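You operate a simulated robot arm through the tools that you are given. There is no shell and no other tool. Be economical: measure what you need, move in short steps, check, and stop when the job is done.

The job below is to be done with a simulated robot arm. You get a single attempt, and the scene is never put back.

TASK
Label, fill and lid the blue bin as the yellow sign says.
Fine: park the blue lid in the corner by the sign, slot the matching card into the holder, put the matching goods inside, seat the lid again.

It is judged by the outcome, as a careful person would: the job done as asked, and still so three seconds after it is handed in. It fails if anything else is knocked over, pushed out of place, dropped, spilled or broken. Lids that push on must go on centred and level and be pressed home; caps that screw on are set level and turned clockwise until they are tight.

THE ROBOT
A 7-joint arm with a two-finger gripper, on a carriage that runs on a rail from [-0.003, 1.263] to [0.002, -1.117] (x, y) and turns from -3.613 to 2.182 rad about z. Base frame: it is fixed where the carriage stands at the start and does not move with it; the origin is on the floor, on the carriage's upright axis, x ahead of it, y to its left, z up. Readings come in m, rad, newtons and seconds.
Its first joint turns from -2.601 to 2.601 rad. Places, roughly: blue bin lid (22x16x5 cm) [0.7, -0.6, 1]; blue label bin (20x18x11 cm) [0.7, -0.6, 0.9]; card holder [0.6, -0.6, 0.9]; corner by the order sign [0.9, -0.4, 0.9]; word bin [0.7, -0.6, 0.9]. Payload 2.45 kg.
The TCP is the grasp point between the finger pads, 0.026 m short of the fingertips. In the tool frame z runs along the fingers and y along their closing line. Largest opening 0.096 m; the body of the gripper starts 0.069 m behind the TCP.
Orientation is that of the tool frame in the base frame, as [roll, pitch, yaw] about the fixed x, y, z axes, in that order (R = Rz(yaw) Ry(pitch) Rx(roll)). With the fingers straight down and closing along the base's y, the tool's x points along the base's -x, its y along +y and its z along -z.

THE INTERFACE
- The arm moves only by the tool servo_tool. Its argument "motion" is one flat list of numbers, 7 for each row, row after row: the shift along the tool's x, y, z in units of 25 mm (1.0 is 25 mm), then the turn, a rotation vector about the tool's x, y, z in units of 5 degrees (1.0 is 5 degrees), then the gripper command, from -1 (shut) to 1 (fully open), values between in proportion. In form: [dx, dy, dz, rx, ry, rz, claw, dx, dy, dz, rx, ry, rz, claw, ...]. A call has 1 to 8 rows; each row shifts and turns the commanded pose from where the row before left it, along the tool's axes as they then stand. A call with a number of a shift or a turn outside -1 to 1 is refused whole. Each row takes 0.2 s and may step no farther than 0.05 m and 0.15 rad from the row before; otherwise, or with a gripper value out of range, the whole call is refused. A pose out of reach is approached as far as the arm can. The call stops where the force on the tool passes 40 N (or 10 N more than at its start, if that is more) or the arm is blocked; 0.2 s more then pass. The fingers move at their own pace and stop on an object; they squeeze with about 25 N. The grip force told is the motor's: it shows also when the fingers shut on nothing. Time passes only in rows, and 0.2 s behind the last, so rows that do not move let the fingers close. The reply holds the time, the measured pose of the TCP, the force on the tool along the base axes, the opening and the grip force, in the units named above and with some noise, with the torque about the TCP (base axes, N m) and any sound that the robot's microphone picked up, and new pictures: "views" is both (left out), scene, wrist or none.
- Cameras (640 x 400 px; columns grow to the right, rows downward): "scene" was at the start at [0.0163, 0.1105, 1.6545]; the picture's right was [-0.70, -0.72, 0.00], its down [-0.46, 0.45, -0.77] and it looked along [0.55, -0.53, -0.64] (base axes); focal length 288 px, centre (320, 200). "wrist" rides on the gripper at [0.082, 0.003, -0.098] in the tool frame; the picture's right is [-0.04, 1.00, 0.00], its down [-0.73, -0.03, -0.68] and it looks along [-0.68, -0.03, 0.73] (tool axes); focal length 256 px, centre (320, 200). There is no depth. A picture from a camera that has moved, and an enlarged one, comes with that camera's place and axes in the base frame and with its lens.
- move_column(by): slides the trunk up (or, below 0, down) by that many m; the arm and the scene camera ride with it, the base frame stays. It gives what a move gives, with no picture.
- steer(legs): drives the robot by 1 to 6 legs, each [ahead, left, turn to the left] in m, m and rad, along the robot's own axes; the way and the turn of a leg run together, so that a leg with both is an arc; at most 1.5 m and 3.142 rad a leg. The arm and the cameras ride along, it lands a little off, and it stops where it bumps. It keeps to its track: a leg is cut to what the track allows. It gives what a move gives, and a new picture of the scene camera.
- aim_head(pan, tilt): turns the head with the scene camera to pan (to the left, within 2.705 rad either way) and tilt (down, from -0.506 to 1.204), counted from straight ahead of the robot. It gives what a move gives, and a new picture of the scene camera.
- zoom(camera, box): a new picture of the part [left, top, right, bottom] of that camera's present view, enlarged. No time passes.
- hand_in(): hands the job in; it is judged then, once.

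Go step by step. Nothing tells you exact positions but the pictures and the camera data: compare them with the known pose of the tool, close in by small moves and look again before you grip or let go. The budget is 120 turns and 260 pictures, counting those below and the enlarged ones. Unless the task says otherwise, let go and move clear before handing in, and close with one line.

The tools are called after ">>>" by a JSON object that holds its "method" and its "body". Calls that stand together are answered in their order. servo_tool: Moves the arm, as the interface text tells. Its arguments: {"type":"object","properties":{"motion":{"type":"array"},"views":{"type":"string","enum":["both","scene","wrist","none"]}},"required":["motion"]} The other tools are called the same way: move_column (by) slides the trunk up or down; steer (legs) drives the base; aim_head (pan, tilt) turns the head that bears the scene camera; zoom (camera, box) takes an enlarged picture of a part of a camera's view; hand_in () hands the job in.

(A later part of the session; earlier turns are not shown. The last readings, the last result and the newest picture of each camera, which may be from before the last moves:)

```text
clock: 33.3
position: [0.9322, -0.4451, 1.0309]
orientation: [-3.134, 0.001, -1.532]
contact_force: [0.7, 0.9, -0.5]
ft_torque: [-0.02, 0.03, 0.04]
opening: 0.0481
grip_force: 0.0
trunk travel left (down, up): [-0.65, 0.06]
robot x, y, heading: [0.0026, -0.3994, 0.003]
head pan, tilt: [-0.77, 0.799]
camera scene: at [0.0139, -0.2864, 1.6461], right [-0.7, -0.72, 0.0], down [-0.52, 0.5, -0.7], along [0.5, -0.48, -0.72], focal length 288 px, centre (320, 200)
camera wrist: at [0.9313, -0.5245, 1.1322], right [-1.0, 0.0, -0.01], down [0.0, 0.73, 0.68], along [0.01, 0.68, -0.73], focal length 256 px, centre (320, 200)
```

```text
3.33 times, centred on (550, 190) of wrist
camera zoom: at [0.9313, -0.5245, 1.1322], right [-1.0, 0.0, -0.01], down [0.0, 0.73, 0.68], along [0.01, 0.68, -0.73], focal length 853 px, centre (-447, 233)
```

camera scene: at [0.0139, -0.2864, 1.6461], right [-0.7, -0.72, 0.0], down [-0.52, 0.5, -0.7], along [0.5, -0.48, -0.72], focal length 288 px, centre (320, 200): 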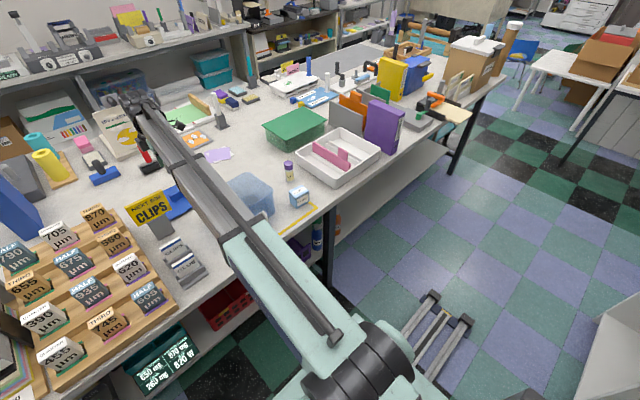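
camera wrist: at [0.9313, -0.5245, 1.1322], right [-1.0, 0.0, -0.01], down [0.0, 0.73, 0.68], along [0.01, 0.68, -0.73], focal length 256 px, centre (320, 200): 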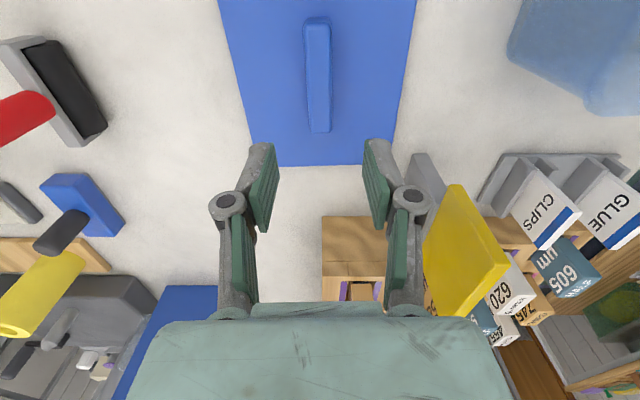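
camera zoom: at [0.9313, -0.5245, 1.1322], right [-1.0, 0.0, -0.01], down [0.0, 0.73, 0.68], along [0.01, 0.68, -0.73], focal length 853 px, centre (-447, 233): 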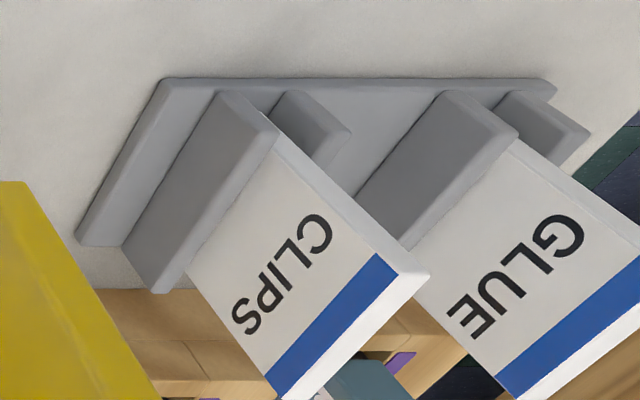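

The CLIPS card (about 61 mm wide, top at z≈0.95) stands at about (0.681, -0.317), the GLUE card 8 cm in front of it. I raise the arm, come back and turn the tool to face +x to inspect the holder.

>>> {"method": "servo_tool", "body": {"motion": [0, 0, -1, -0.08, 0, 0, 1, 0, 0, -1, 0, 0, 0, 1, 0, 0, -1, 0, 0, 0, 1, 0, 0, -1, 0, 0, 0, 1, 0, 0, -1, 0, 0, 0, 1, 0, 1, 0, 0, 0, 0, 1, 0, 1, 0, 0, 0, 0, 1, 0, 1, 0, 0, 0, 0, 1], "views": "none"}}

>>> {"method": "servo_tool", "body": {"motion": [0.3, 1, 0, 0, 0, 0, 1, 0.3, 1, 0, 0, 0, 0, 1, 0.3, 1, 0, 0, 0, 0, 1, 0.3, 1, 0, 0, 0, 0, 1, 0.3, 1, 0, 0, 0, 0, 1, 0.3, 1, 0, 0, 0, 0, 1, 0.3, 1, 0, 0, 0, 0, 1, 0.3, 1, 0, 0, 0, 0, 1], "views": "none"}}

>>> {"method": "servo_tool", "body": {"motion": [0, 1, 0, 0, 0, 1, 1, 0, 1, 0, 0, 0, 1, 1, 0, 1, 0, 0, 0, 1, 1, 0, 0, 0, 0, 0, 1, 1, 0, 0, 0, 0, 0, 1, 1, 0, 0, 0, 0, 0, 1, 1, 0, 0, 0, 0, 0, 1, 1, 0, 0, 0, 0, 0, 1, 1], "views": "none"}}

>>> {"method": "servo_tool", "body": {"motion": [0, 0, 0, 0, 0, 1, 1, 0, 0, 0, 0, 0, 1, 1, 0, 0, 0, 0, 0, 1, 1, 0, 0, 0, 0, 0, 1, 1, 0, 0, 0, 0, 0, 1, 1, 0, 0, 0, 0, 0, 1, 1, 0, 0, 0, 0, 0, 1, 1, 0, 0, 0, 0, 0, 1, 1], "views": "none"}}

>>> {"method": "servo_tool", "body": {"motion": [0, 0, 0, 0, 0, 1, 1, 0, 0, 0, 0, 0, 1, 1], "views": "both"}}

```text
clock: 35.1
position: [0.857, -0.4468, 1.1562]
orientation: [3.141, -0.001, -1.534]
contact_force: [0.2, 0.0, -0.4]
ft_torque: [0.01, 0.0, 0.0]
opening: 0.0958
grip_force: 0.0
trunk travel left (down, up): [-0.65, 0.06]
robot x, y, heading: [0.0016, -0.4021, 0.002]
head pan, tilt: [-0.77, 0.799]
```

```text
clock: 36.9
position: [0.6583, -0.5151, 1.1581]
orientation: [3.14, -0.001, -1.534]
contact_force: [-0.1, -0.7, -1.9]
ft_torque: [0.0, 0.0, 0.01]
opening: 0.096
grip_force: 0.0
trunk travel left (down, up): [-0.65, 0.06]
robot x, y, heading: [0.0031, -0.3986, -0.001]
head pan, tilt: [-0.77, 0.799]
```

```text
clock: 38.7
position: [0.5844, -0.5098, 1.1568]
orientation: [3.14, -0.002, -2.233]
contact_force: [0.1, -0.4, 0.0]
ft_torque: [0.03, 0.05, 0.0]
opening: 0.0959
grip_force: 0.1
trunk travel left (down, up): [-0.65, 0.06]
robot x, y, heading: [-0.0033, -0.3973, 0.001]
head pan, tilt: [-0.77, 0.799]
```

```text
clock: 40.5
position: [0.5865, -0.5114, 1.1578]
orientation: [3.14, -0.002, -2.93]
contact_force: [0.2, 0.1, -0.8]
ft_torque: [0.0, 0.02, 0.01]
opening: 0.0959
grip_force: 0.1
trunk travel left (down, up): [-0.65, 0.06]
robot x, y, heading: [0.0009, -0.4007, 0.001]
head pan, tilt: [-0.77, 0.799]
```

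```text
clock: 41.1
position: [0.5849, -0.511, 1.1582]
orientation: [3.141, -0.001, -3.106]
contact_force: [0.1, -0.2, -0.8]
ft_torque: [0.0, -0.01, 0.02]
opening: 0.0959
grip_force: 0.0
trunk travel left (down, up): [-0.65, 0.06]
robot x, y, heading: [-0.0012, -0.4023, 0.0]
head pan, tilt: [-0.77, 0.799]
camera scene: at [0.014, -0.2864, 1.6461], right [-0.7, -0.72, 0.0], down [-0.52, 0.5, -0.7], along [0.5, -0.48, -0.72], focal length 288 px, centre (320, 200)
camera wrist: at [0.5039, -0.5091, 1.2578], right [0.0, 1.0, 0.0], down [0.73, 0.0, 0.68], along [0.68, 0.0, -0.73], focal length 256 px, centre (320, 200)
```

scene: 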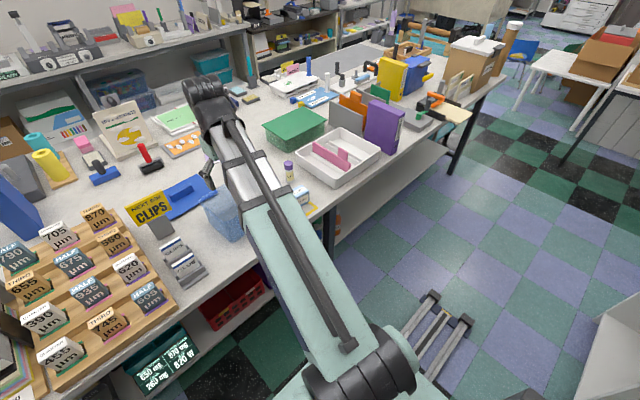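
wrist: 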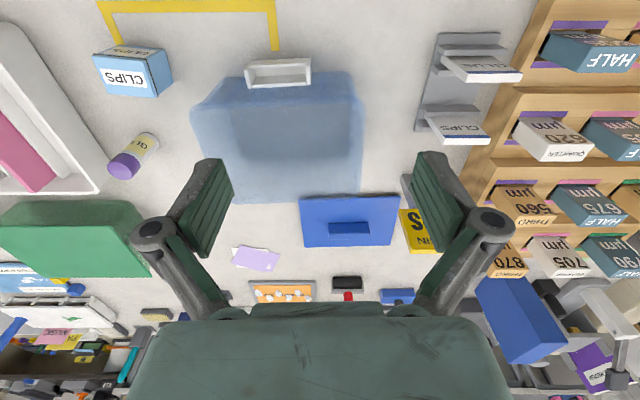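

>>> {"method": "zoom", "body": {"camera": "wrist", "box": [170, 40, 390, 210]}}

>>> {"method": "zoom", "body": {"camera": "wrist", "box": [230, 50, 330, 110]}}

>>> {"method": "zoom", "body": {"camera": "wrist", "box": [400, 25, 540, 155]}}

```text
2.35 times, centred on (280, 125) of wrist
camera zoom: at [0.5039, -0.5091, 1.2578], right [0.0, 1.0, 0.0], down [0.73, 0.0, 0.68], along [0.68, 0.0, -0.73], focal length 602 px, centre (414, 376)
```

zoom: 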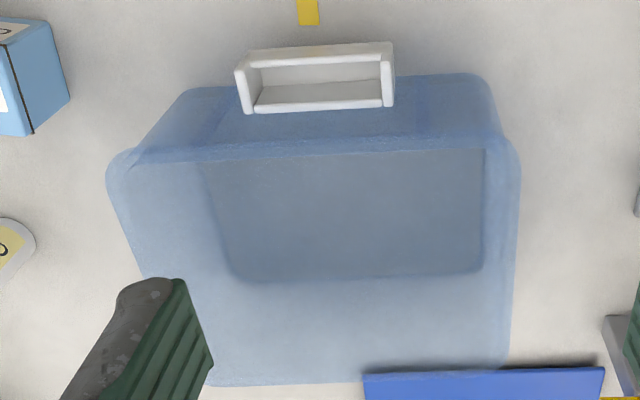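

```text
6.40 times, centred on (280, 80) of wrist
camera zoom: at [0.5039, -0.5091, 1.2578], right [0.0, 1.0, 0.0], down [0.73, 0.0, 0.68], along [0.68, 0.0, -0.73], focal length 1638 px, centre (576, 968)
```

zoom: 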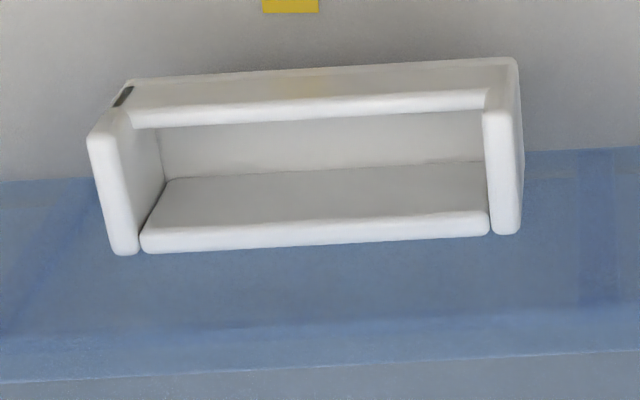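

```text
3.08 times, centred on (470, 90) of wrist
camera zoom: at [0.5039, -0.5091, 1.2578], right [0.0, 1.0, 0.0], down [0.73, 0.0, 0.68], along [0.68, 0.0, -0.73], focal length 788 px, centre (-142, 538)
```

zoom: 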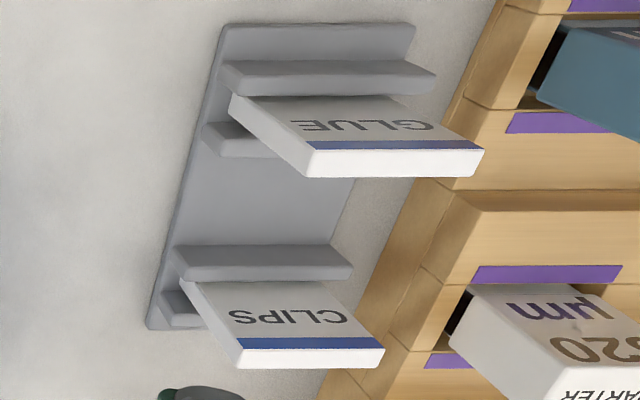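

The holder is an open-topped pocket: slot centre about (0.605, -0.560), ~68 mm wide, 2 cm deep. I'll grip the card by its side edges (closing along y), so I move above it.

>>> {"method": "servo_tool", "body": {"motion": [-0.4, 1, 0, 0, 0, 0.4, 0.7, -0.5, 1, 0, 0, 0, 0, 0.7, -0.5, 1, 0, 0, 0, 0, 0.7, -0.5, 1, 0, 0, 0, 0, 0.7, -0.5, 1, 0, 0, 0, 0, 0.7, -0.5, 1, 0, 0, 0, 0, 0.7, -0.5, 1, 0, 0, 0, 0, 0.7, -0.5, 1, 0, 0, 0, 0, 0.7], "views": "none"}}

>>> {"method": "servo_tool", "body": {"motion": [0, 0, 1, 0, 0, 0, 0.7, 0, 0, 1, 0, 0, 0, 0.7, 0, 0, 1, 0, 0, 0, 0.7, 0, 0, 1, 0, 0, 0, 0.7], "views": "both"}}

>>> {"method": "zoom", "body": {"camera": "scene", "box": [112, 190, 240, 270]}}

```text
clock: 42.9
position: [0.6825, -0.3094, 1.1571]
orientation: [-3.141, 0.001, -3.138]
contact_force: [-0.9, 0.3, -0.1]
ft_torque: [-0.01, -0.02, 0.0]
opening: 0.0816
grip_force: 0.0
trunk travel left (down, up): [-0.65, 0.06]
robot x, y, heading: [0.0002, -0.3975, 0.003]
head pan, tilt: [-0.77, 0.799]
```

```text
clock: 43.9
position: [0.6802, -0.3107, 1.0565]
orientation: [3.141, -0.002, -3.139]
contact_force: [0.0, 0.1, -0.8]
ft_torque: [-0.01, -0.03, 0.04]
opening: 0.0817
grip_force: 0.0
trunk travel left (down, up): [-0.65, 0.06]
robot x, y, heading: [0.0011, -0.4006, -0.003]
head pan, tilt: [-0.77, 0.799]
camera scene: at [0.014, -0.2864, 1.6462], right [-0.7, -0.72, 0.0], down [-0.52, 0.5, -0.7], along [0.5, -0.48, -0.72], focal length 288 px, centre (320, 200)
camera wrist: at [0.5989, -0.3059, 1.1561], right [0.04, 1.0, 0.0], down [0.73, -0.03, 0.68], along [0.68, -0.03, -0.73], focal length 256 px, centre (320, 200)
```

scene: 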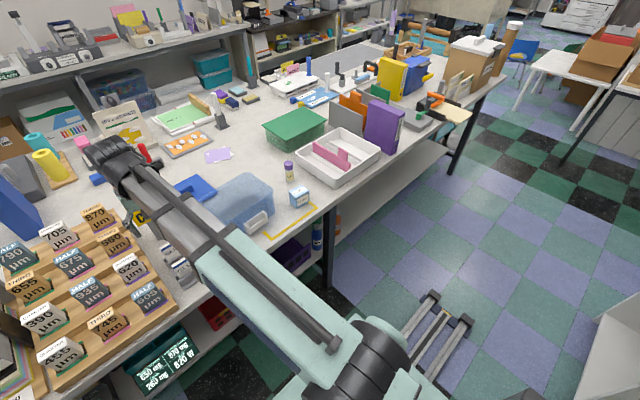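
wrist: 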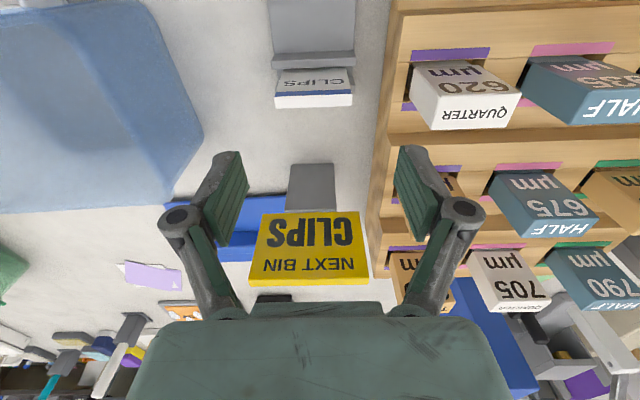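

```text
5.00 times, centred on (176, 230) of scene
camera zoom: at [0.014, -0.2864, 1.6462], right [-0.7, -0.72, 0.0], down [-0.52, 0.5, -0.7], along [0.5, -0.48, -0.72], focal length 1438 px, centre (1040, 50)
```

zoom: 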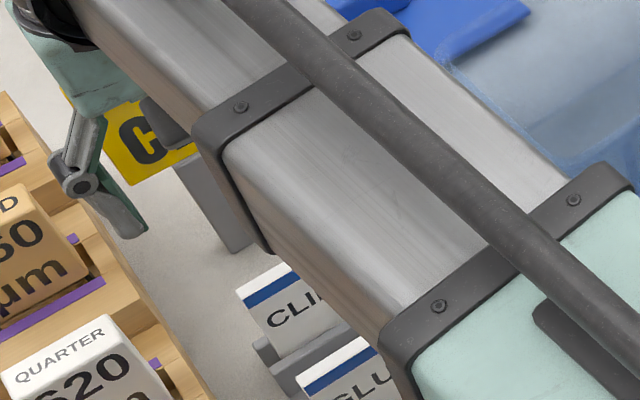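

The card top centre is at about (0.682, -0.3145). I shift 4 mm and descend with the fingers on either side of it.

>>> {"method": "servo_tool", "body": {"motion": [-0.04, -0.15, 0.8, 0, 0, 0, 0.6, 0, 0, 0.8, 0, 0, 0, 0.6, 0, 0, 0.8, 0, 0, 0, 0.6], "views": "wrist"}}

>>> {"method": "zoom", "body": {"camera": "wrist", "box": [160, 60, 480, 260]}}

```text
clock: 44.7
position: [0.6812, -0.3129, 0.9956]
orientation: [-3.141, -0.002, -3.136]
contact_force: [-0.6, 1.6, -0.2]
ft_torque: [0.0, -0.02, 0.02]
opening: 0.0769
grip_force: 0.1
trunk travel left (down, up): [-0.65, 0.06]
robot x, y, heading: [0.0046, -0.4026, -0.004]
head pan, tilt: [-0.77, 0.799]
camera wrist: at [0.6003, -0.3089, 1.0958], right [0.04, 1.0, 0.0], down [0.73, -0.03, 0.68], along [0.68, -0.03, -0.73], focal length 256 px, centre (320, 200)
```

wrist: 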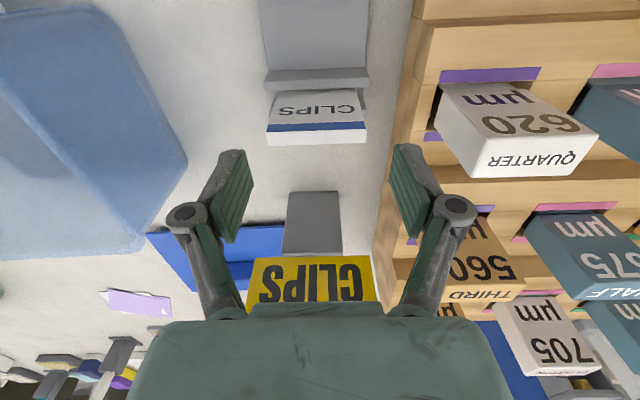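

```text
2.00 times, centred on (320, 160) of wrist
camera zoom: at [0.6003, -0.3089, 1.0958], right [0.04, 1.0, 0.0], down [0.73, -0.03, 0.68], along [0.68, -0.03, -0.73], focal length 512 px, centre (320, 280)
```

zoom: 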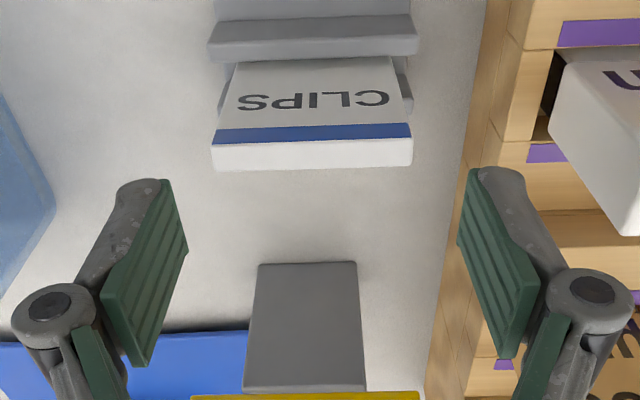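

>>> {"method": "servo_tool", "body": {"motion": [0, -0.08, 0.7, 0, 0, 0, 0.6, 0, 0, 0.7, 0, 0, 0, 0.6, 0, 0, 0.6, 0, 0, 0, 0.6], "views": "wrist"}}

>>> {"method": "zoom", "body": {"camera": "wrist", "box": [160, 60, 480, 260]}}

```text
clock: 45.5
position: [0.6823, -0.3168, 0.9479]
orientation: [3.14, 0.0, -3.138]
contact_force: [-0.2, -0.1, -0.7]
ft_torque: [-0.05, -0.03, 0.0]
opening: 0.0768
grip_force: 0.0
trunk travel left (down, up): [-0.65, 0.06]
robot x, y, heading: [0.0046, -0.3985, -0.001]
head pan, tilt: [-0.77, 0.799]
camera wrist: at [0.6015, -0.3119, 1.0479], right [0.04, 1.0, 0.0], down [0.73, -0.03, 0.68], along [0.68, -0.03, -0.73], focal length 256 px, centre (320, 200)
```

wrist: 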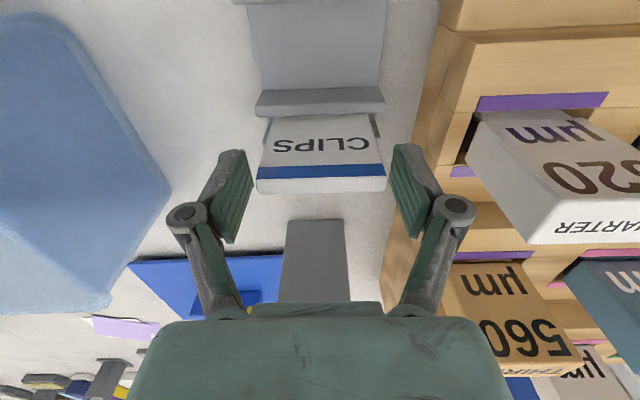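

```text
2.00 times, centred on (320, 160) of wrist
camera zoom: at [0.6015, -0.3119, 1.0479], right [0.04, 1.0, 0.0], down [0.73, -0.03, 0.68], along [0.68, -0.03, -0.73], focal length 512 px, centre (320, 280)
```

zoom: 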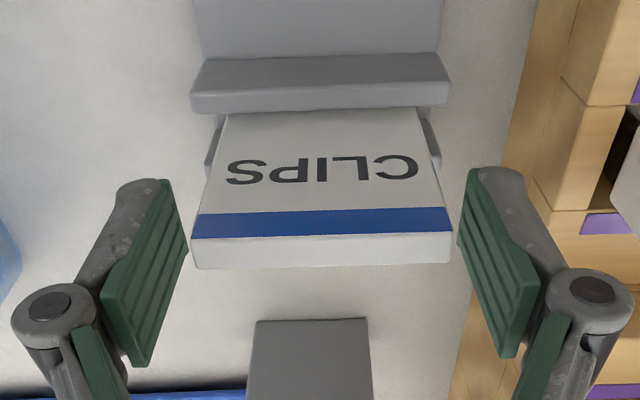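

The card is centred between the pads and the tips are above the stand walls. I close.

>>> {"method": "servo_tool", "body": {"motion": [0, 0, 0.08, 0, 0, 0, 0.2, 0, 0, 0, 0, 0, 0, -1, 0, 0, 0, 0, 0, 0, -1, 0, 0, 0, 0, 0, 0, -1], "views": "wrist"}}

```text
clock: 46.5
position: [0.6824, -0.3176, 0.9455]
orientation: [3.141, 0.002, -3.138]
contact_force: [3.2, -0.5, 16.1]
ft_torque: [0.03, -0.17, 0.0]
opening: 0.0611
grip_force: 25.4
trunk travel left (down, up): [-0.65, 0.06]
robot x, y, heading: [-0.0011, -0.3991, 0.002]
head pan, tilt: [-0.77, 0.799]
camera wrist: at [0.6009, -0.312, 1.047], right [0.04, 1.0, 0.0], down [0.73, -0.03, 0.68], along [0.68, -0.02, -0.73], focal length 256 px, centre (320, 200)
```

wrist: 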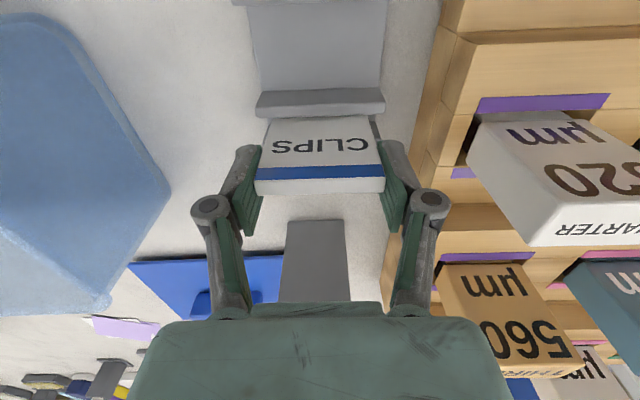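

Gripped at 61 mm. I lift slowly.

>>> {"method": "servo_tool", "body": {"motion": [0, 0, -0.15, 0, 0, 0, -1, 0, 0, -0.15, 0, 0, 0, -1, 0, 0, -0.2, 0, 0, 0, -1, 0, 0, -0.3, 0, 0, 0, -1], "views": "wrist"}}

```text
clock: 47.5
position: [0.6815, -0.318, 0.9661]
orientation: [3.141, -0.001, -3.139]
contact_force: [-0.2, -0.1, 0.2]
ft_torque: [0.0, 0.01, -0.01]
opening: 0.061
grip_force: 25.1
trunk travel left (down, up): [-0.65, 0.06]
robot x, y, heading: [-0.0013, -0.4019, 0.001]
head pan, tilt: [-0.77, 0.799]
camera wrist: at [0.6001, -0.3121, 1.0657], right [0.04, 1.0, 0.0], down [0.73, -0.03, 0.68], along [0.68, -0.03, -0.73], focal length 256 px, centre (320, 200)
```

wrist: 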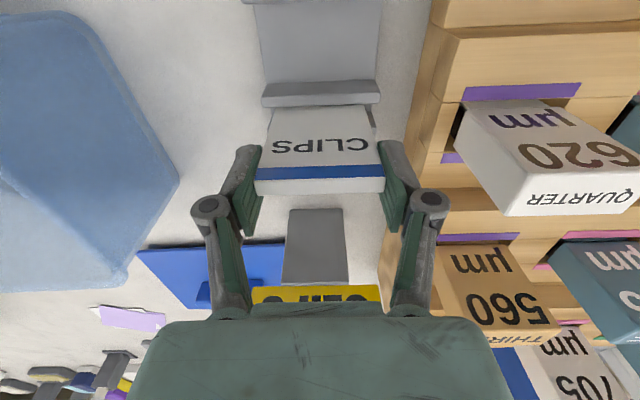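

The card comes out cleanly. I raise it and carry it above the holder.

>>> {"method": "servo_tool", "body": {"motion": [0, 0, -0.6, 0, 0, 0, -1, 0, 0, -0.8, 0, 0, 0, -1, 0, 0, -0.8, 0, 0, 0, -1, 0, 0, -0.8, 0, 0, 0, -1, 0, 0, -0.8, 0, 0, 0, -1, 0, 0, -0.6, 0, 0, 0, -1], "views": "none"}}

>>> {"method": "servo_tool", "body": {"motion": [0.2, -0.8, 0, 0, 0, 0, -1, 0.4, -1, 0, 0, 0, 0, -1, 0.4, -1, 0, 0, 0, 0, -1, 0.4, -1, 0, 0, 0, 0, -1, 0.4, -1, 0, 0, 0, 0, -1, 0.4, -1, 0, 0, 0, 0, -1, 0.4, -1, 0, 0, 0, 0, -1, 0.4, -1, 0, 0, 0, 0, -1], "views": "none"}}

>>> {"method": "servo_tool", "body": {"motion": [0.06, -1, 0, 0, 0, 0, -1, 0, -0.9, 0, 0, 0, -0.4, -1, 0, 0, 0, 0, 0, 0, -1], "views": "both"}}

>>> {"method": "zoom", "body": {"camera": "wrist", "box": [200, 40, 440, 190]}}

```text
clock: 48.9
position: [0.6825, -0.315, 1.0745]
orientation: [-3.141, -0.002, -3.139]
contact_force: [0.2, 0.8, 0.4]
ft_torque: [0.0, 0.03, 0.01]
opening: 0.0608
grip_force: 25.0
trunk travel left (down, up): [-0.65, 0.06]
robot x, y, heading: [-0.0029, -0.3986, 0.002]
head pan, tilt: [-0.77, 0.799]
```

```text
clock: 50.7
position: [0.6067, -0.5111, 1.0739]
orientation: [-3.141, -0.002, -3.136]
contact_force: [0.7, -1.3, -0.4]
ft_torque: [0.0, 0.01, 0.01]
opening: 0.0608
grip_force: 25.3
trunk travel left (down, up): [-0.65, 0.06]
robot x, y, heading: [-0.0, -0.4006, 0.0]
head pan, tilt: [-0.77, 0.799]
```

```text
clock: 51.5
position: [0.6069, -0.559, 1.0751]
orientation: [3.14, 0.0, -3.101]
contact_force: [0.4, -0.6, -1.1]
ft_torque: [-0.02, 0.01, 0.03]
opening: 0.0608
grip_force: 25.4
trunk travel left (down, up): [-0.65, 0.06]
robot x, y, heading: [0.0003, -0.4024, 0.001]
head pan, tilt: [-0.77, 0.799]
camera scene: at [0.014, -0.2865, 1.6461], right [-0.7, -0.72, 0.0], down [-0.52, 0.5, -0.7], along [0.5, -0.48, -0.72], focal length 288 px, centre (320, 200)
camera wrist: at [0.5244, -0.5572, 1.1749], right [0.0, 1.0, 0.0], down [0.73, 0.0, 0.68], along [0.68, 0.0, -0.73], focal length 256 px, centre (320, 200)
```

scene: 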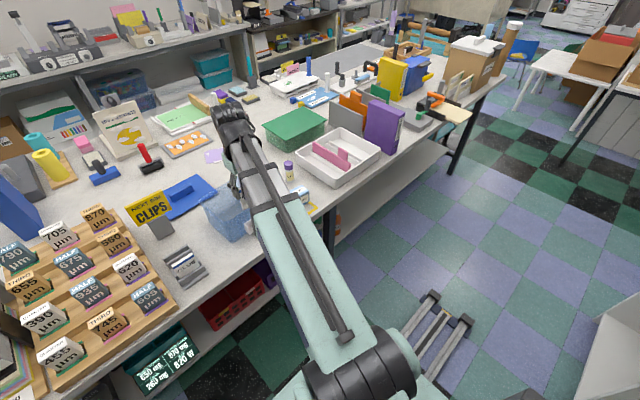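
wrist: 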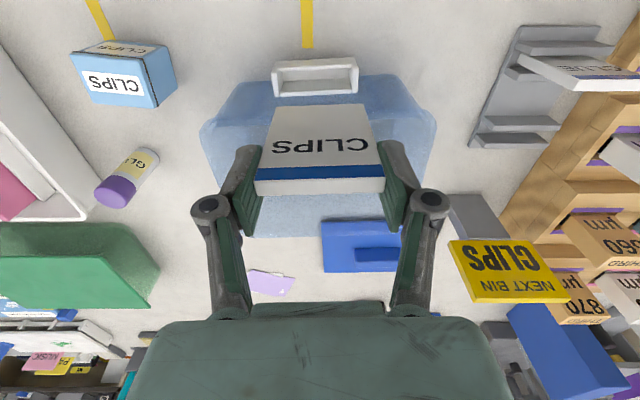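

```text
2.67 times, centred on (320, 115) of wrist
camera zoom: at [0.5244, -0.5572, 1.1749], right [0.0, 1.0, 0.0], down [0.73, 0.0, 0.68], along [0.68, 0.0, -0.73], focal length 683 px, centre (320, 427)
```

zoom: 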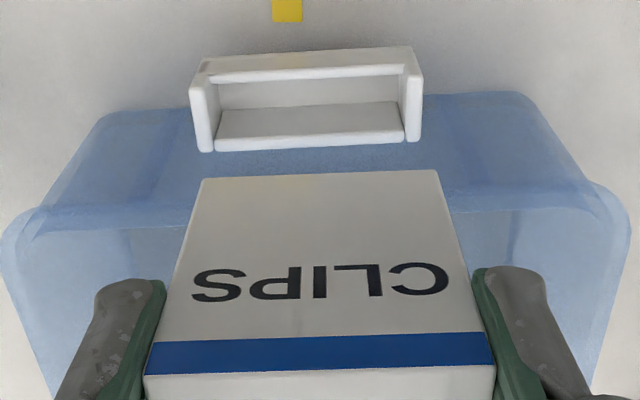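

The card is parallel to the slot; slot centre about (0.606, -0.5615). I shift 2.5 mm and go down to just above the pocket.

>>> {"method": "servo_tool", "body": {"motion": [0.04, -0.1, 0.7, 0, 0, 0, -1, 0, 0, 0.7, 0, 0, 0, -1, 0, 0, 0.6, 0, 0, 0, -1], "views": "both"}}

>>> {"method": "zoom", "body": {"camera": "wrist", "box": [200, 40, 440, 190]}}

>>> {"method": "zoom", "body": {"camera": "scene", "box": [190, 170, 318, 250]}}

```text
clock: 52.3
position: [0.6058, -0.5637, 1.0249]
orientation: [3.141, -0.001, -3.102]
contact_force: [-1.2, -0.4, -0.5]
ft_torque: [0.04, -0.03, -0.01]
opening: 0.0612
grip_force: 24.6
trunk travel left (down, up): [-0.65, 0.06]
robot x, y, heading: [-0.0002, -0.3996, -0.002]
head pan, tilt: [-0.77, 0.799]
camera scene: at [0.014, -0.2864, 1.6461], right [-0.7, -0.72, 0.0], down [-0.52, 0.5, -0.7], along [0.5, -0.48, -0.72], focal length 288 px, centre (320, 200)
camera wrist: at [0.5239, -0.5613, 1.1255], right [0.0, 1.0, 0.0], down [0.73, 0.0, 0.68], along [0.68, 0.0, -0.73], focal length 256 px, centre (320, 200)
```

scene: 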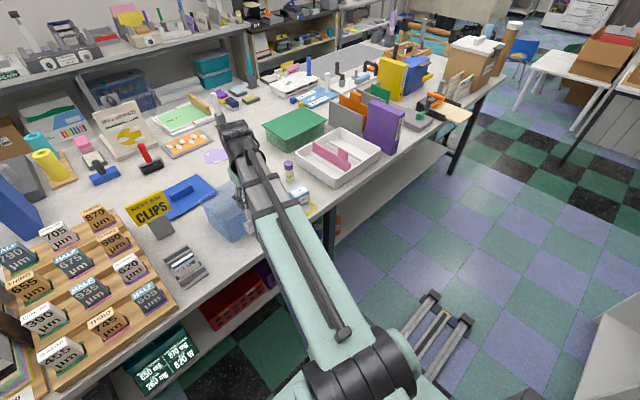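
wrist: 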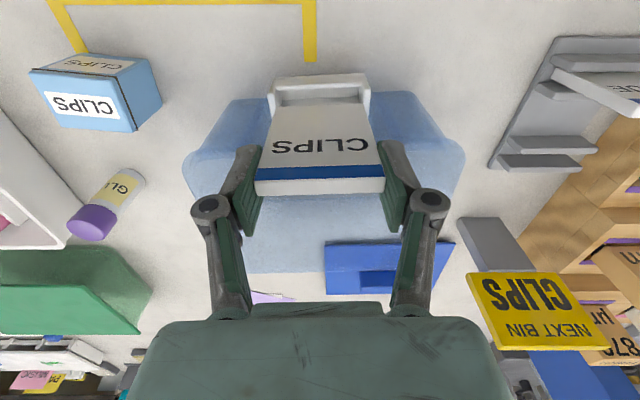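

```text
2.67 times, centred on (320, 115) of wrist
camera zoom: at [0.5239, -0.5613, 1.1255], right [0.0, 1.0, 0.0], down [0.73, 0.0, 0.68], along [0.68, 0.0, -0.73], focal length 683 px, centre (320, 427)
```

zoom: 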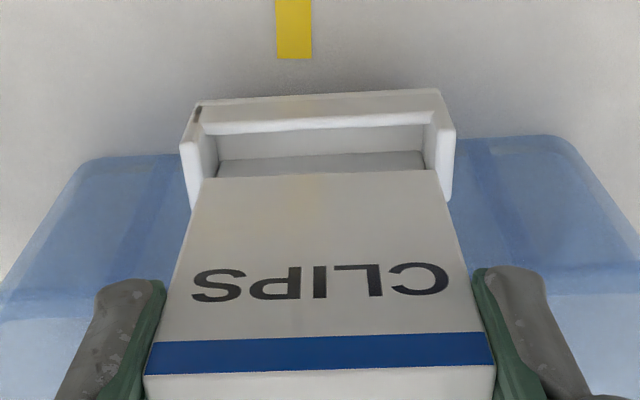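

```text
5.00 times, centred on (254, 210) of scene
camera zoom: at [0.014, -0.2864, 1.6461], right [-0.7, -0.72, 0.0], down [-0.52, 0.5, -0.7], along [0.5, -0.48, -0.72], focal length 1438 px, centre (650, 150)
```

zoom: 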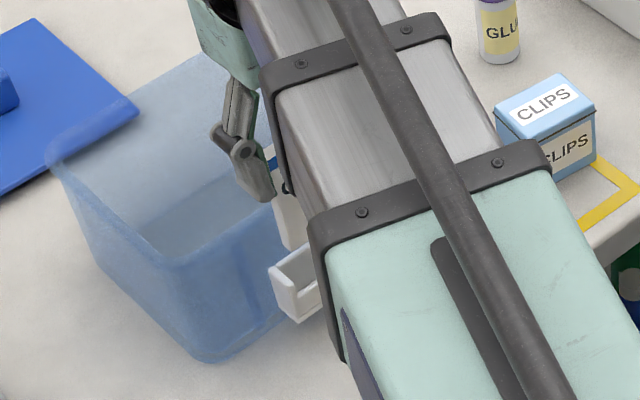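

The card is centred on the slot in y; I nudge 1.5 mm in x and lower into it.

>>> {"method": "servo_tool", "body": {"motion": [-0.06, 0.03, 0.5, 0, 0, 0, -1, 0, 0, 0.5, 0, 0, 0, -1], "views": "wrist"}}

>>> {"method": "zoom", "body": {"camera": "wrist", "box": [200, 40, 440, 190]}}

>>> {"method": "zoom", "body": {"camera": "scene", "box": [222, 190, 302, 240]}}

```text
clock: 52.9
position: [0.6072, -0.5601, 1.0002]
orientation: [3.141, 0.0, -3.102]
contact_force: [-0.3, -0.6, 0.5]
ft_torque: [0.0, 0.01, 0.03]
opening: 0.0608
grip_force: 24.9
trunk travel left (down, up): [-0.65, 0.06]
robot x, y, heading: [0.0018, -0.399, 0.004]
head pan, tilt: [-0.77, 0.799]
camera wrist: at [0.5258, -0.5599, 1.1003], right [0.0, 1.0, 0.0], down [0.73, 0.0, 0.68], along [0.68, 0.0, -0.73], focal length 256 px, centre (320, 200)
```

wrist: 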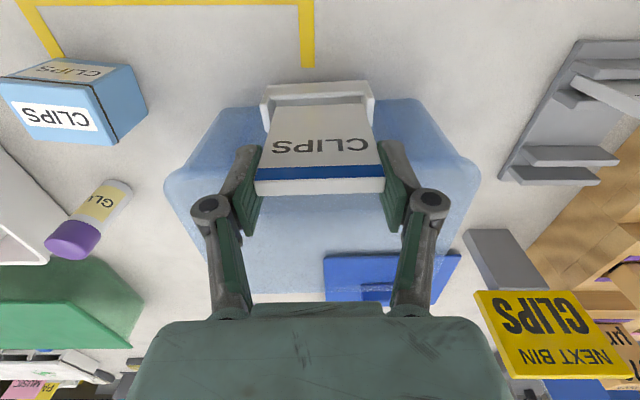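

```text
2.67 times, centred on (320, 115) of wrist
camera zoom: at [0.5258, -0.5599, 1.1003], right [0.0, 1.0, 0.0], down [0.73, 0.0, 0.68], along [0.68, 0.0, -0.73], focal length 683 px, centre (320, 427)
```

zoom: 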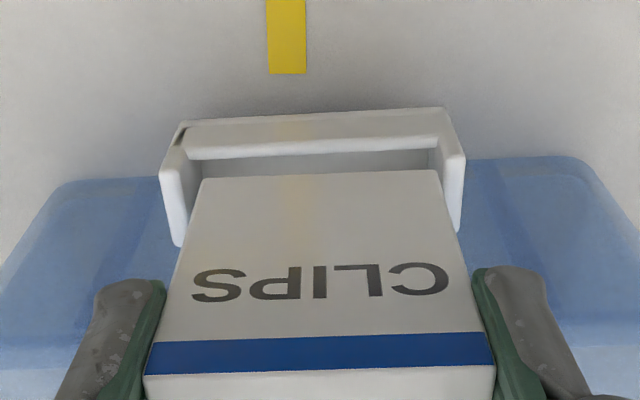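

```text
8.00 times, centred on (262, 215) of scene
camera zoom: at [0.0141, -0.2864, 1.6461], right [-0.7, -0.72, 0.0], down [-0.52, 0.5, -0.7], along [0.5, -0.48, -0.72], focal length 2301 px, centre (784, 80)
```

zoom: 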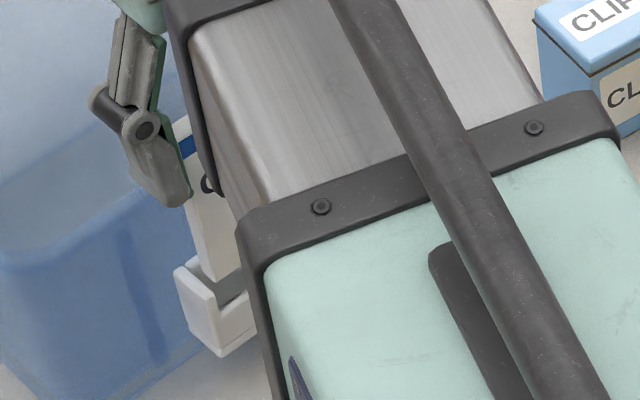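

>>> {"method": "servo_tool", "body": {"motion": [0, -0.07, 0, 0, 0, 0, -1, 0, 0, 0.3, 0, 0, 0, -1], "views": "wrist"}}

>>> {"method": "zoom", "body": {"camera": "wrist", "box": [200, 40, 440, 190]}}

```text
clock: 53.5
position: [0.6054, -0.5623, 0.993]
orientation: [3.141, -0.001, -3.104]
contact_force: [0.0, -0.9, 0.1]
ft_torque: [0.0, 0.02, -0.01]
opening: 0.0611
grip_force: 24.7
trunk travel left (down, up): [-0.65, 0.06]
robot x, y, heading: [-0.0011, -0.4018, -0.001]
head pan, tilt: [-0.77, 0.799]
camera wrist: at [0.5253, -0.5617, 1.093], right [0.0, 1.0, 0.0], down [0.73, 0.0, 0.68], along [0.68, 0.0, -0.73], focal length 256 px, centre (320, 200)
```

wrist: 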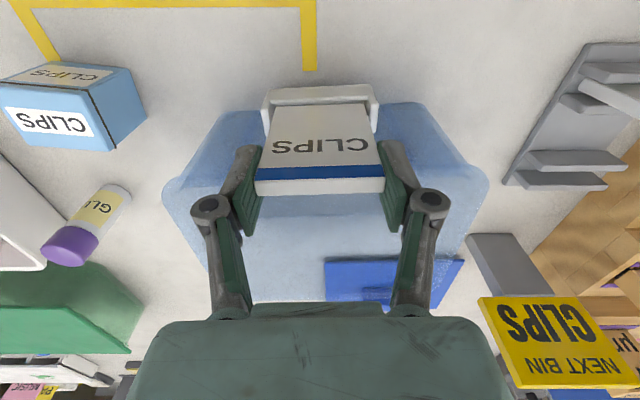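

```text
2.67 times, centred on (320, 115) of wrist
camera zoom: at [0.5253, -0.5617, 1.093], right [0.0, 1.0, 0.0], down [0.73, 0.0, 0.68], along [0.68, 0.0, -0.73], focal length 683 px, centre (320, 427)
```

zoom: 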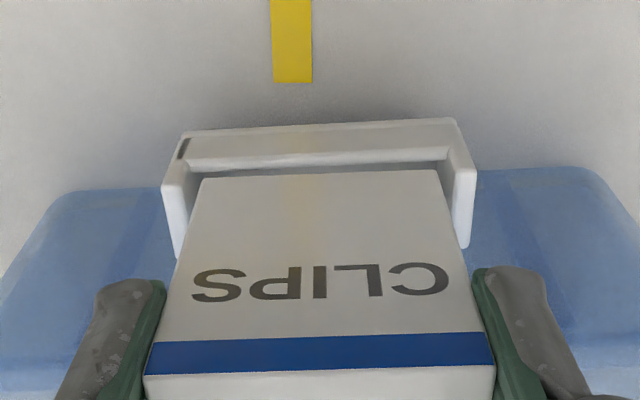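

Well centred. Continue down in small steps.

>>> {"method": "servo_tool", "body": {"motion": [0, 0, 0.3, 0, 0, 0, -1, 0, 0, 0.2, 0, 0, 0, -1], "views": "wrist"}}

>>> {"method": "zoom", "body": {"camera": "wrist", "box": [200, 40, 440, 190]}}

>>> {"method": "zoom", "body": {"camera": "scene", "box": [222, 190, 302, 240]}}

```text
clock: 54.1
position: [0.6072, -0.5628, 0.9831]
orientation: [3.141, 0.001, -3.103]
contact_force: [-0.7, 0.1, 21.5]
ft_torque: [0.05, 0.16, 0.07]
opening: 0.0614
grip_force: 24.9
trunk travel left (down, up): [-0.65, 0.06]
robot x, y, heading: [0.0022, -0.3964, -0.001]
head pan, tilt: [-0.77, 0.799]
camera wrist: at [0.5252, -0.5609, 1.0828], right [0.0, 1.0, 0.0], down [0.73, 0.0, 0.68], along [0.68, 0.0, -0.73], focal length 256 px, centre (320, 200)
```

wrist: 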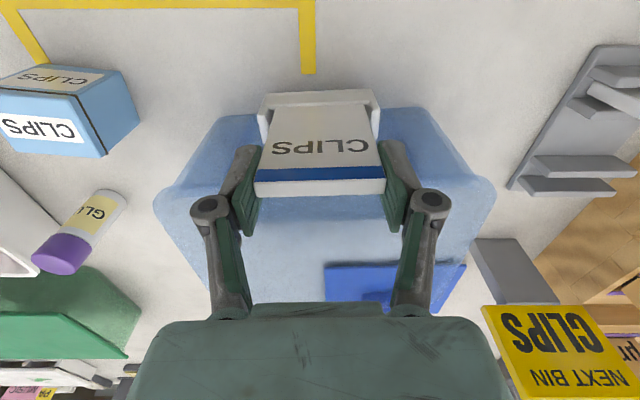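

```text
2.67 times, centred on (320, 115) of wrist
camera zoom: at [0.5252, -0.5609, 1.0828], right [0.0, 1.0, 0.0], down [0.73, 0.0, 0.68], along [0.68, 0.0, -0.73], focal length 683 px, centre (320, 427)
```

zoom: 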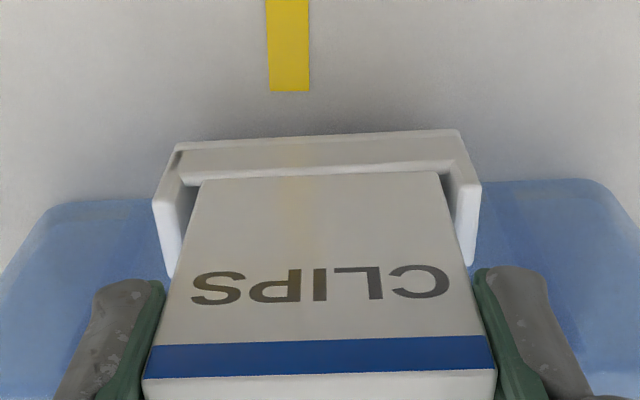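

```text
8.00 times, centred on (262, 215) of scene
camera zoom: at [0.0122, -0.286, 1.6467], right [-0.7, -0.72, 0.0], down [-0.51, 0.5, -0.7], along [0.5, -0.49, -0.72], focal length 2301 px, centre (784, 80)
```

zoom: 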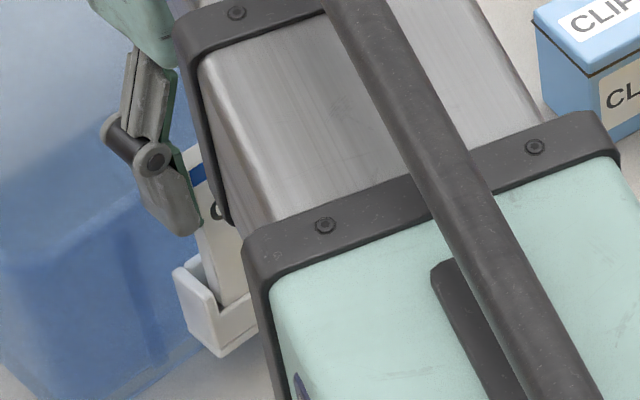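

I feel contact at TCP z 0.983; the card may be resting on the front lip. I back off 3 mm, shift 3 mm towards the bin and try again.

>>> {"method": "servo_tool", "body": {"motion": [0, 0, -0.2, 0, 0, 0, -1, -0.12, 0, 0, 0, 0, 0, -1, 0, 0, 0.15, 0, 0, 0, -1], "views": "none"}}

>>> {"method": "servo_tool", "body": {"motion": [0, 0, 0.12, 0, 0, 0, -1], "views": "wrist"}}

>>> {"method": "zoom", "body": {"camera": "wrist", "box": [200, 40, 440, 190]}}

```text
clock: 54.9
position: [0.6105, -0.5621, 0.9837]
orientation: [-3.138, 0.001, -3.103]
contact_force: [0.5, -1.0, 9.8]
ft_torque: [0.0, 0.08, -0.01]
opening: 0.0608
grip_force: 24.7
trunk travel left (down, up): [-0.65, 0.06]
robot x, y, heading: [0.0037, -0.3998, 0.0]
head pan, tilt: [-0.77, 0.799]
```

```text
clock: 55.3
position: [0.6091, -0.5616, 0.9794]
orientation: [-3.14, 0.0, -3.104]
contact_force: [-0.9, -0.4, 20.6]
ft_torque: [-0.05, -0.02, 0.04]
opening: 0.0613
grip_force: 25.1
trunk travel left (down, up): [-0.65, 0.06]
robot x, y, heading: [0.0031, -0.4003, -0.002]
head pan, tilt: [-0.77, 0.799]
camera wrist: at [0.5274, -0.5603, 1.0804], right [0.0, 1.0, 0.0], down [0.73, 0.0, 0.68], along [0.68, 0.0, -0.73], focal length 256 px, centre (320, 200)
```

wrist: 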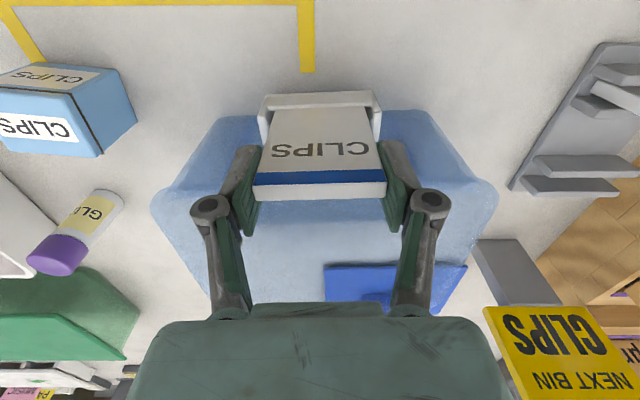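

```text
2.67 times, centred on (320, 115) of wrist
camera zoom: at [0.5274, -0.5603, 1.0804], right [0.0, 1.0, 0.0], down [0.73, 0.0, 0.68], along [0.68, 0.0, -0.73], focal length 683 px, centre (320, 427)
```

zoom: 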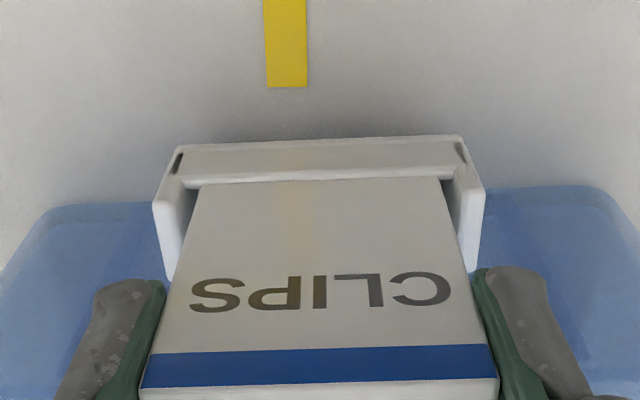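

The visible lower edge of the card is now hidden by the front lip, so it is inside the pocket and on its floor. I relieve the push, open and go up.

>>> {"method": "servo_tool", "body": {"motion": [0, 0, -0.05, 0, 0, 0, -1, 0, 0, 0, 0, 0, 0, 0.33, 0, 0, 0, 0, 0, 0, 0.5, 0, 0, 0, 0, 0, 0, 0.6], "views": "wrist"}}

>>> {"method": "zoom", "body": {"camera": "wrist", "box": [200, 40, 440, 190]}}

>>> {"method": "zoom", "body": {"camera": "scene", "box": [222, 190, 302, 240]}}

```text
clock: 56.3
position: [0.6097, -0.5614, 0.9801]
orientation: [-3.141, -0.001, -3.102]
contact_force: [-0.3, 0.2, -0.3]
ft_torque: [-0.01, 0.02, 0.05]
opening: 0.0765
grip_force: 0.0
trunk travel left (down, up): [-0.65, 0.06]
robot x, y, heading: [-0.0013, -0.4015, -0.002]
head pan, tilt: [-0.77, 0.799]
camera wrist: at [0.5286, -0.5607, 1.0802], right [0.0, 1.0, 0.0], down [0.73, 0.0, 0.68], along [0.68, 0.0, -0.73], focal length 256 px, centre (320, 200)
```

wrist: 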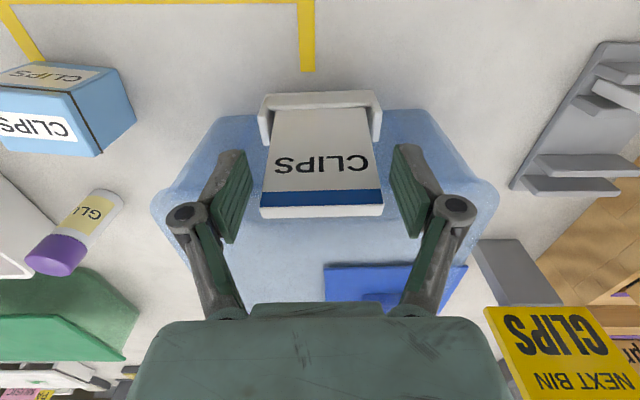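

```text
2.67 times, centred on (320, 115) of wrist
camera zoom: at [0.5286, -0.5607, 1.0802], right [0.0, 1.0, 0.0], down [0.73, 0.0, 0.68], along [0.68, 0.0, -0.73], focal length 683 px, centre (320, 427)
```

zoom: 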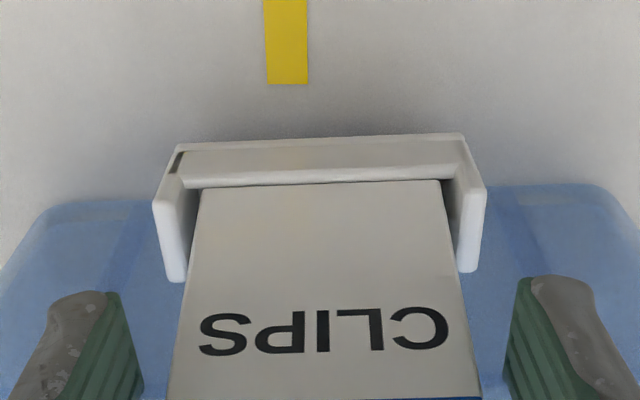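

```text
8.00 times, centred on (262, 215) of scene
camera zoom: at [0.0141, -0.2864, 1.6461], right [-0.7, -0.72, 0.0], down [-0.52, 0.5, -0.7], along [0.5, -0.48, -0.72], focal length 2301 px, centre (784, 80)
```

zoom: 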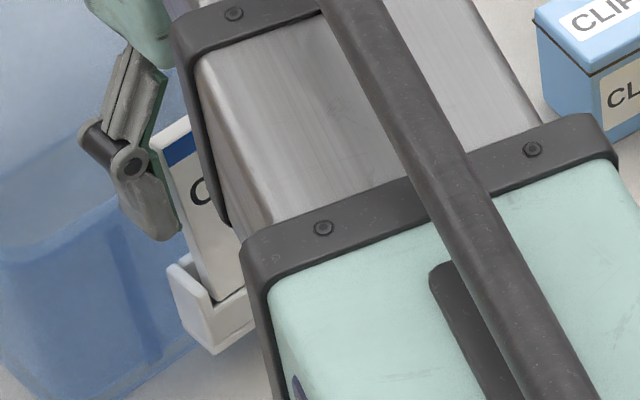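

The card leaned back about 11° against the bin rim once released, which would get in the lid's way. I regrip it by its edges and tip it upright, pivoting about its foot.

>>> {"method": "servo_tool", "body": {"motion": [0, 0, 0, 0, 0, 0, 0.2, 0, 0, 0, 0, 0, 0, -1, 0, 0, 0, 0, 0, 0, -1], "views": "wrist"}}

>>> {"method": "servo_tool", "body": {"motion": [0.16, 0, 0, 0, -0.62, 0, -1, 0.16, 0, 0, 0, -0.63, 0, -1, 0.16, 0, 0, 0, -0.62, 0, -1, 0.16, 0, 0, 0, -0.63, 0, -1], "views": "wrist"}}

>>> {"method": "zoom", "body": {"camera": "scene", "box": [222, 190, 302, 240]}}

```text
clock: 57.1
position: [0.6098, -0.5626, 0.9809]
orientation: [-3.141, 0.001, -3.104]
contact_force: [1.4, 0.3, 3.8]
ft_torque: [-0.12, -0.03, 0.02]
opening: 0.0609
grip_force: 25.1
trunk travel left (down, up): [-0.65, 0.06]
robot x, y, heading: [-0.0026, -0.4043, -0.002]
head pan, tilt: [-0.77, 0.799]
camera wrist: at [0.5284, -0.5606, 1.0804], right [0.0, 1.0, 0.0], down [0.73, 0.0, 0.68], along [0.68, 0.0, -0.73], focal length 256 px, centre (320, 200)
```

wrist: 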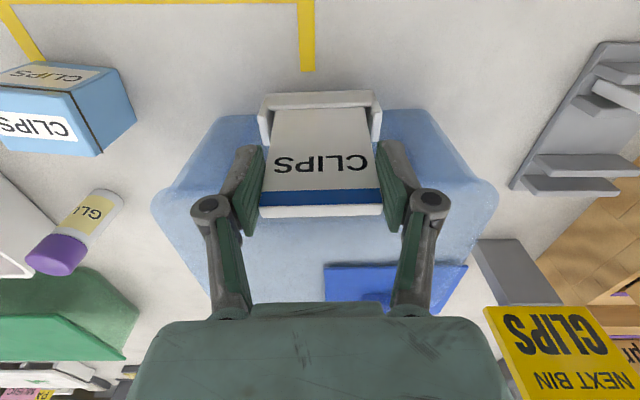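

```text
clock: 58.1
position: [0.592, -0.5629, 0.9792]
orientation: [-3.141, 0.221, -3.103]
contact_force: [0.0, 0.3, 14.5]
ft_torque: [-0.01, -0.16, -0.02]
opening: 0.061
grip_force: 25.6
trunk travel left (down, up): [-0.65, 0.06]
robot x, y, heading: [0.0032, -0.4006, -0.001]
head pan, tilt: [-0.77, 0.799]
camera wrist: at [0.4917, -0.5621, 1.0595], right [0.0, 1.0, 0.01], down [0.57, -0.01, 0.82], along [0.82, 0.0, -0.57], focal length 256 px, centre (320, 200)
```

wrist: 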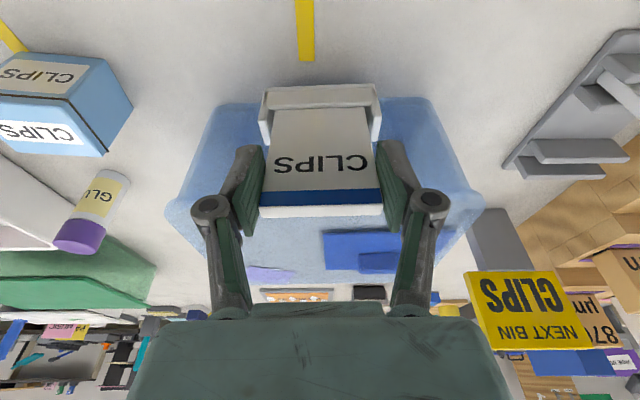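

```text
8.00 times, centred on (262, 215) of scene
camera zoom: at [0.0128, -0.286, 1.6462], right [-0.7, -0.72, 0.0], down [-0.51, 0.5, -0.7], along [0.5, -0.49, -0.72], focal length 2301 px, centre (784, 80)
```

zoom: 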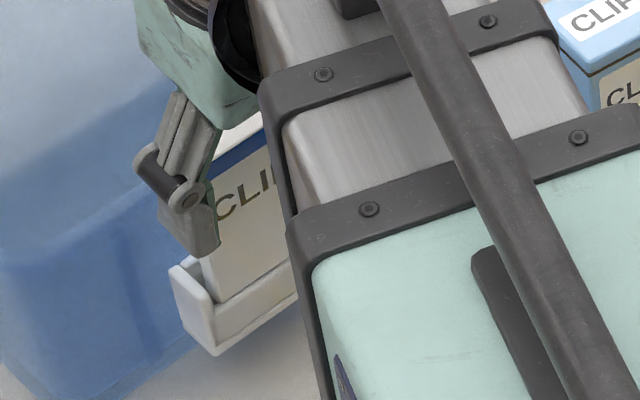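

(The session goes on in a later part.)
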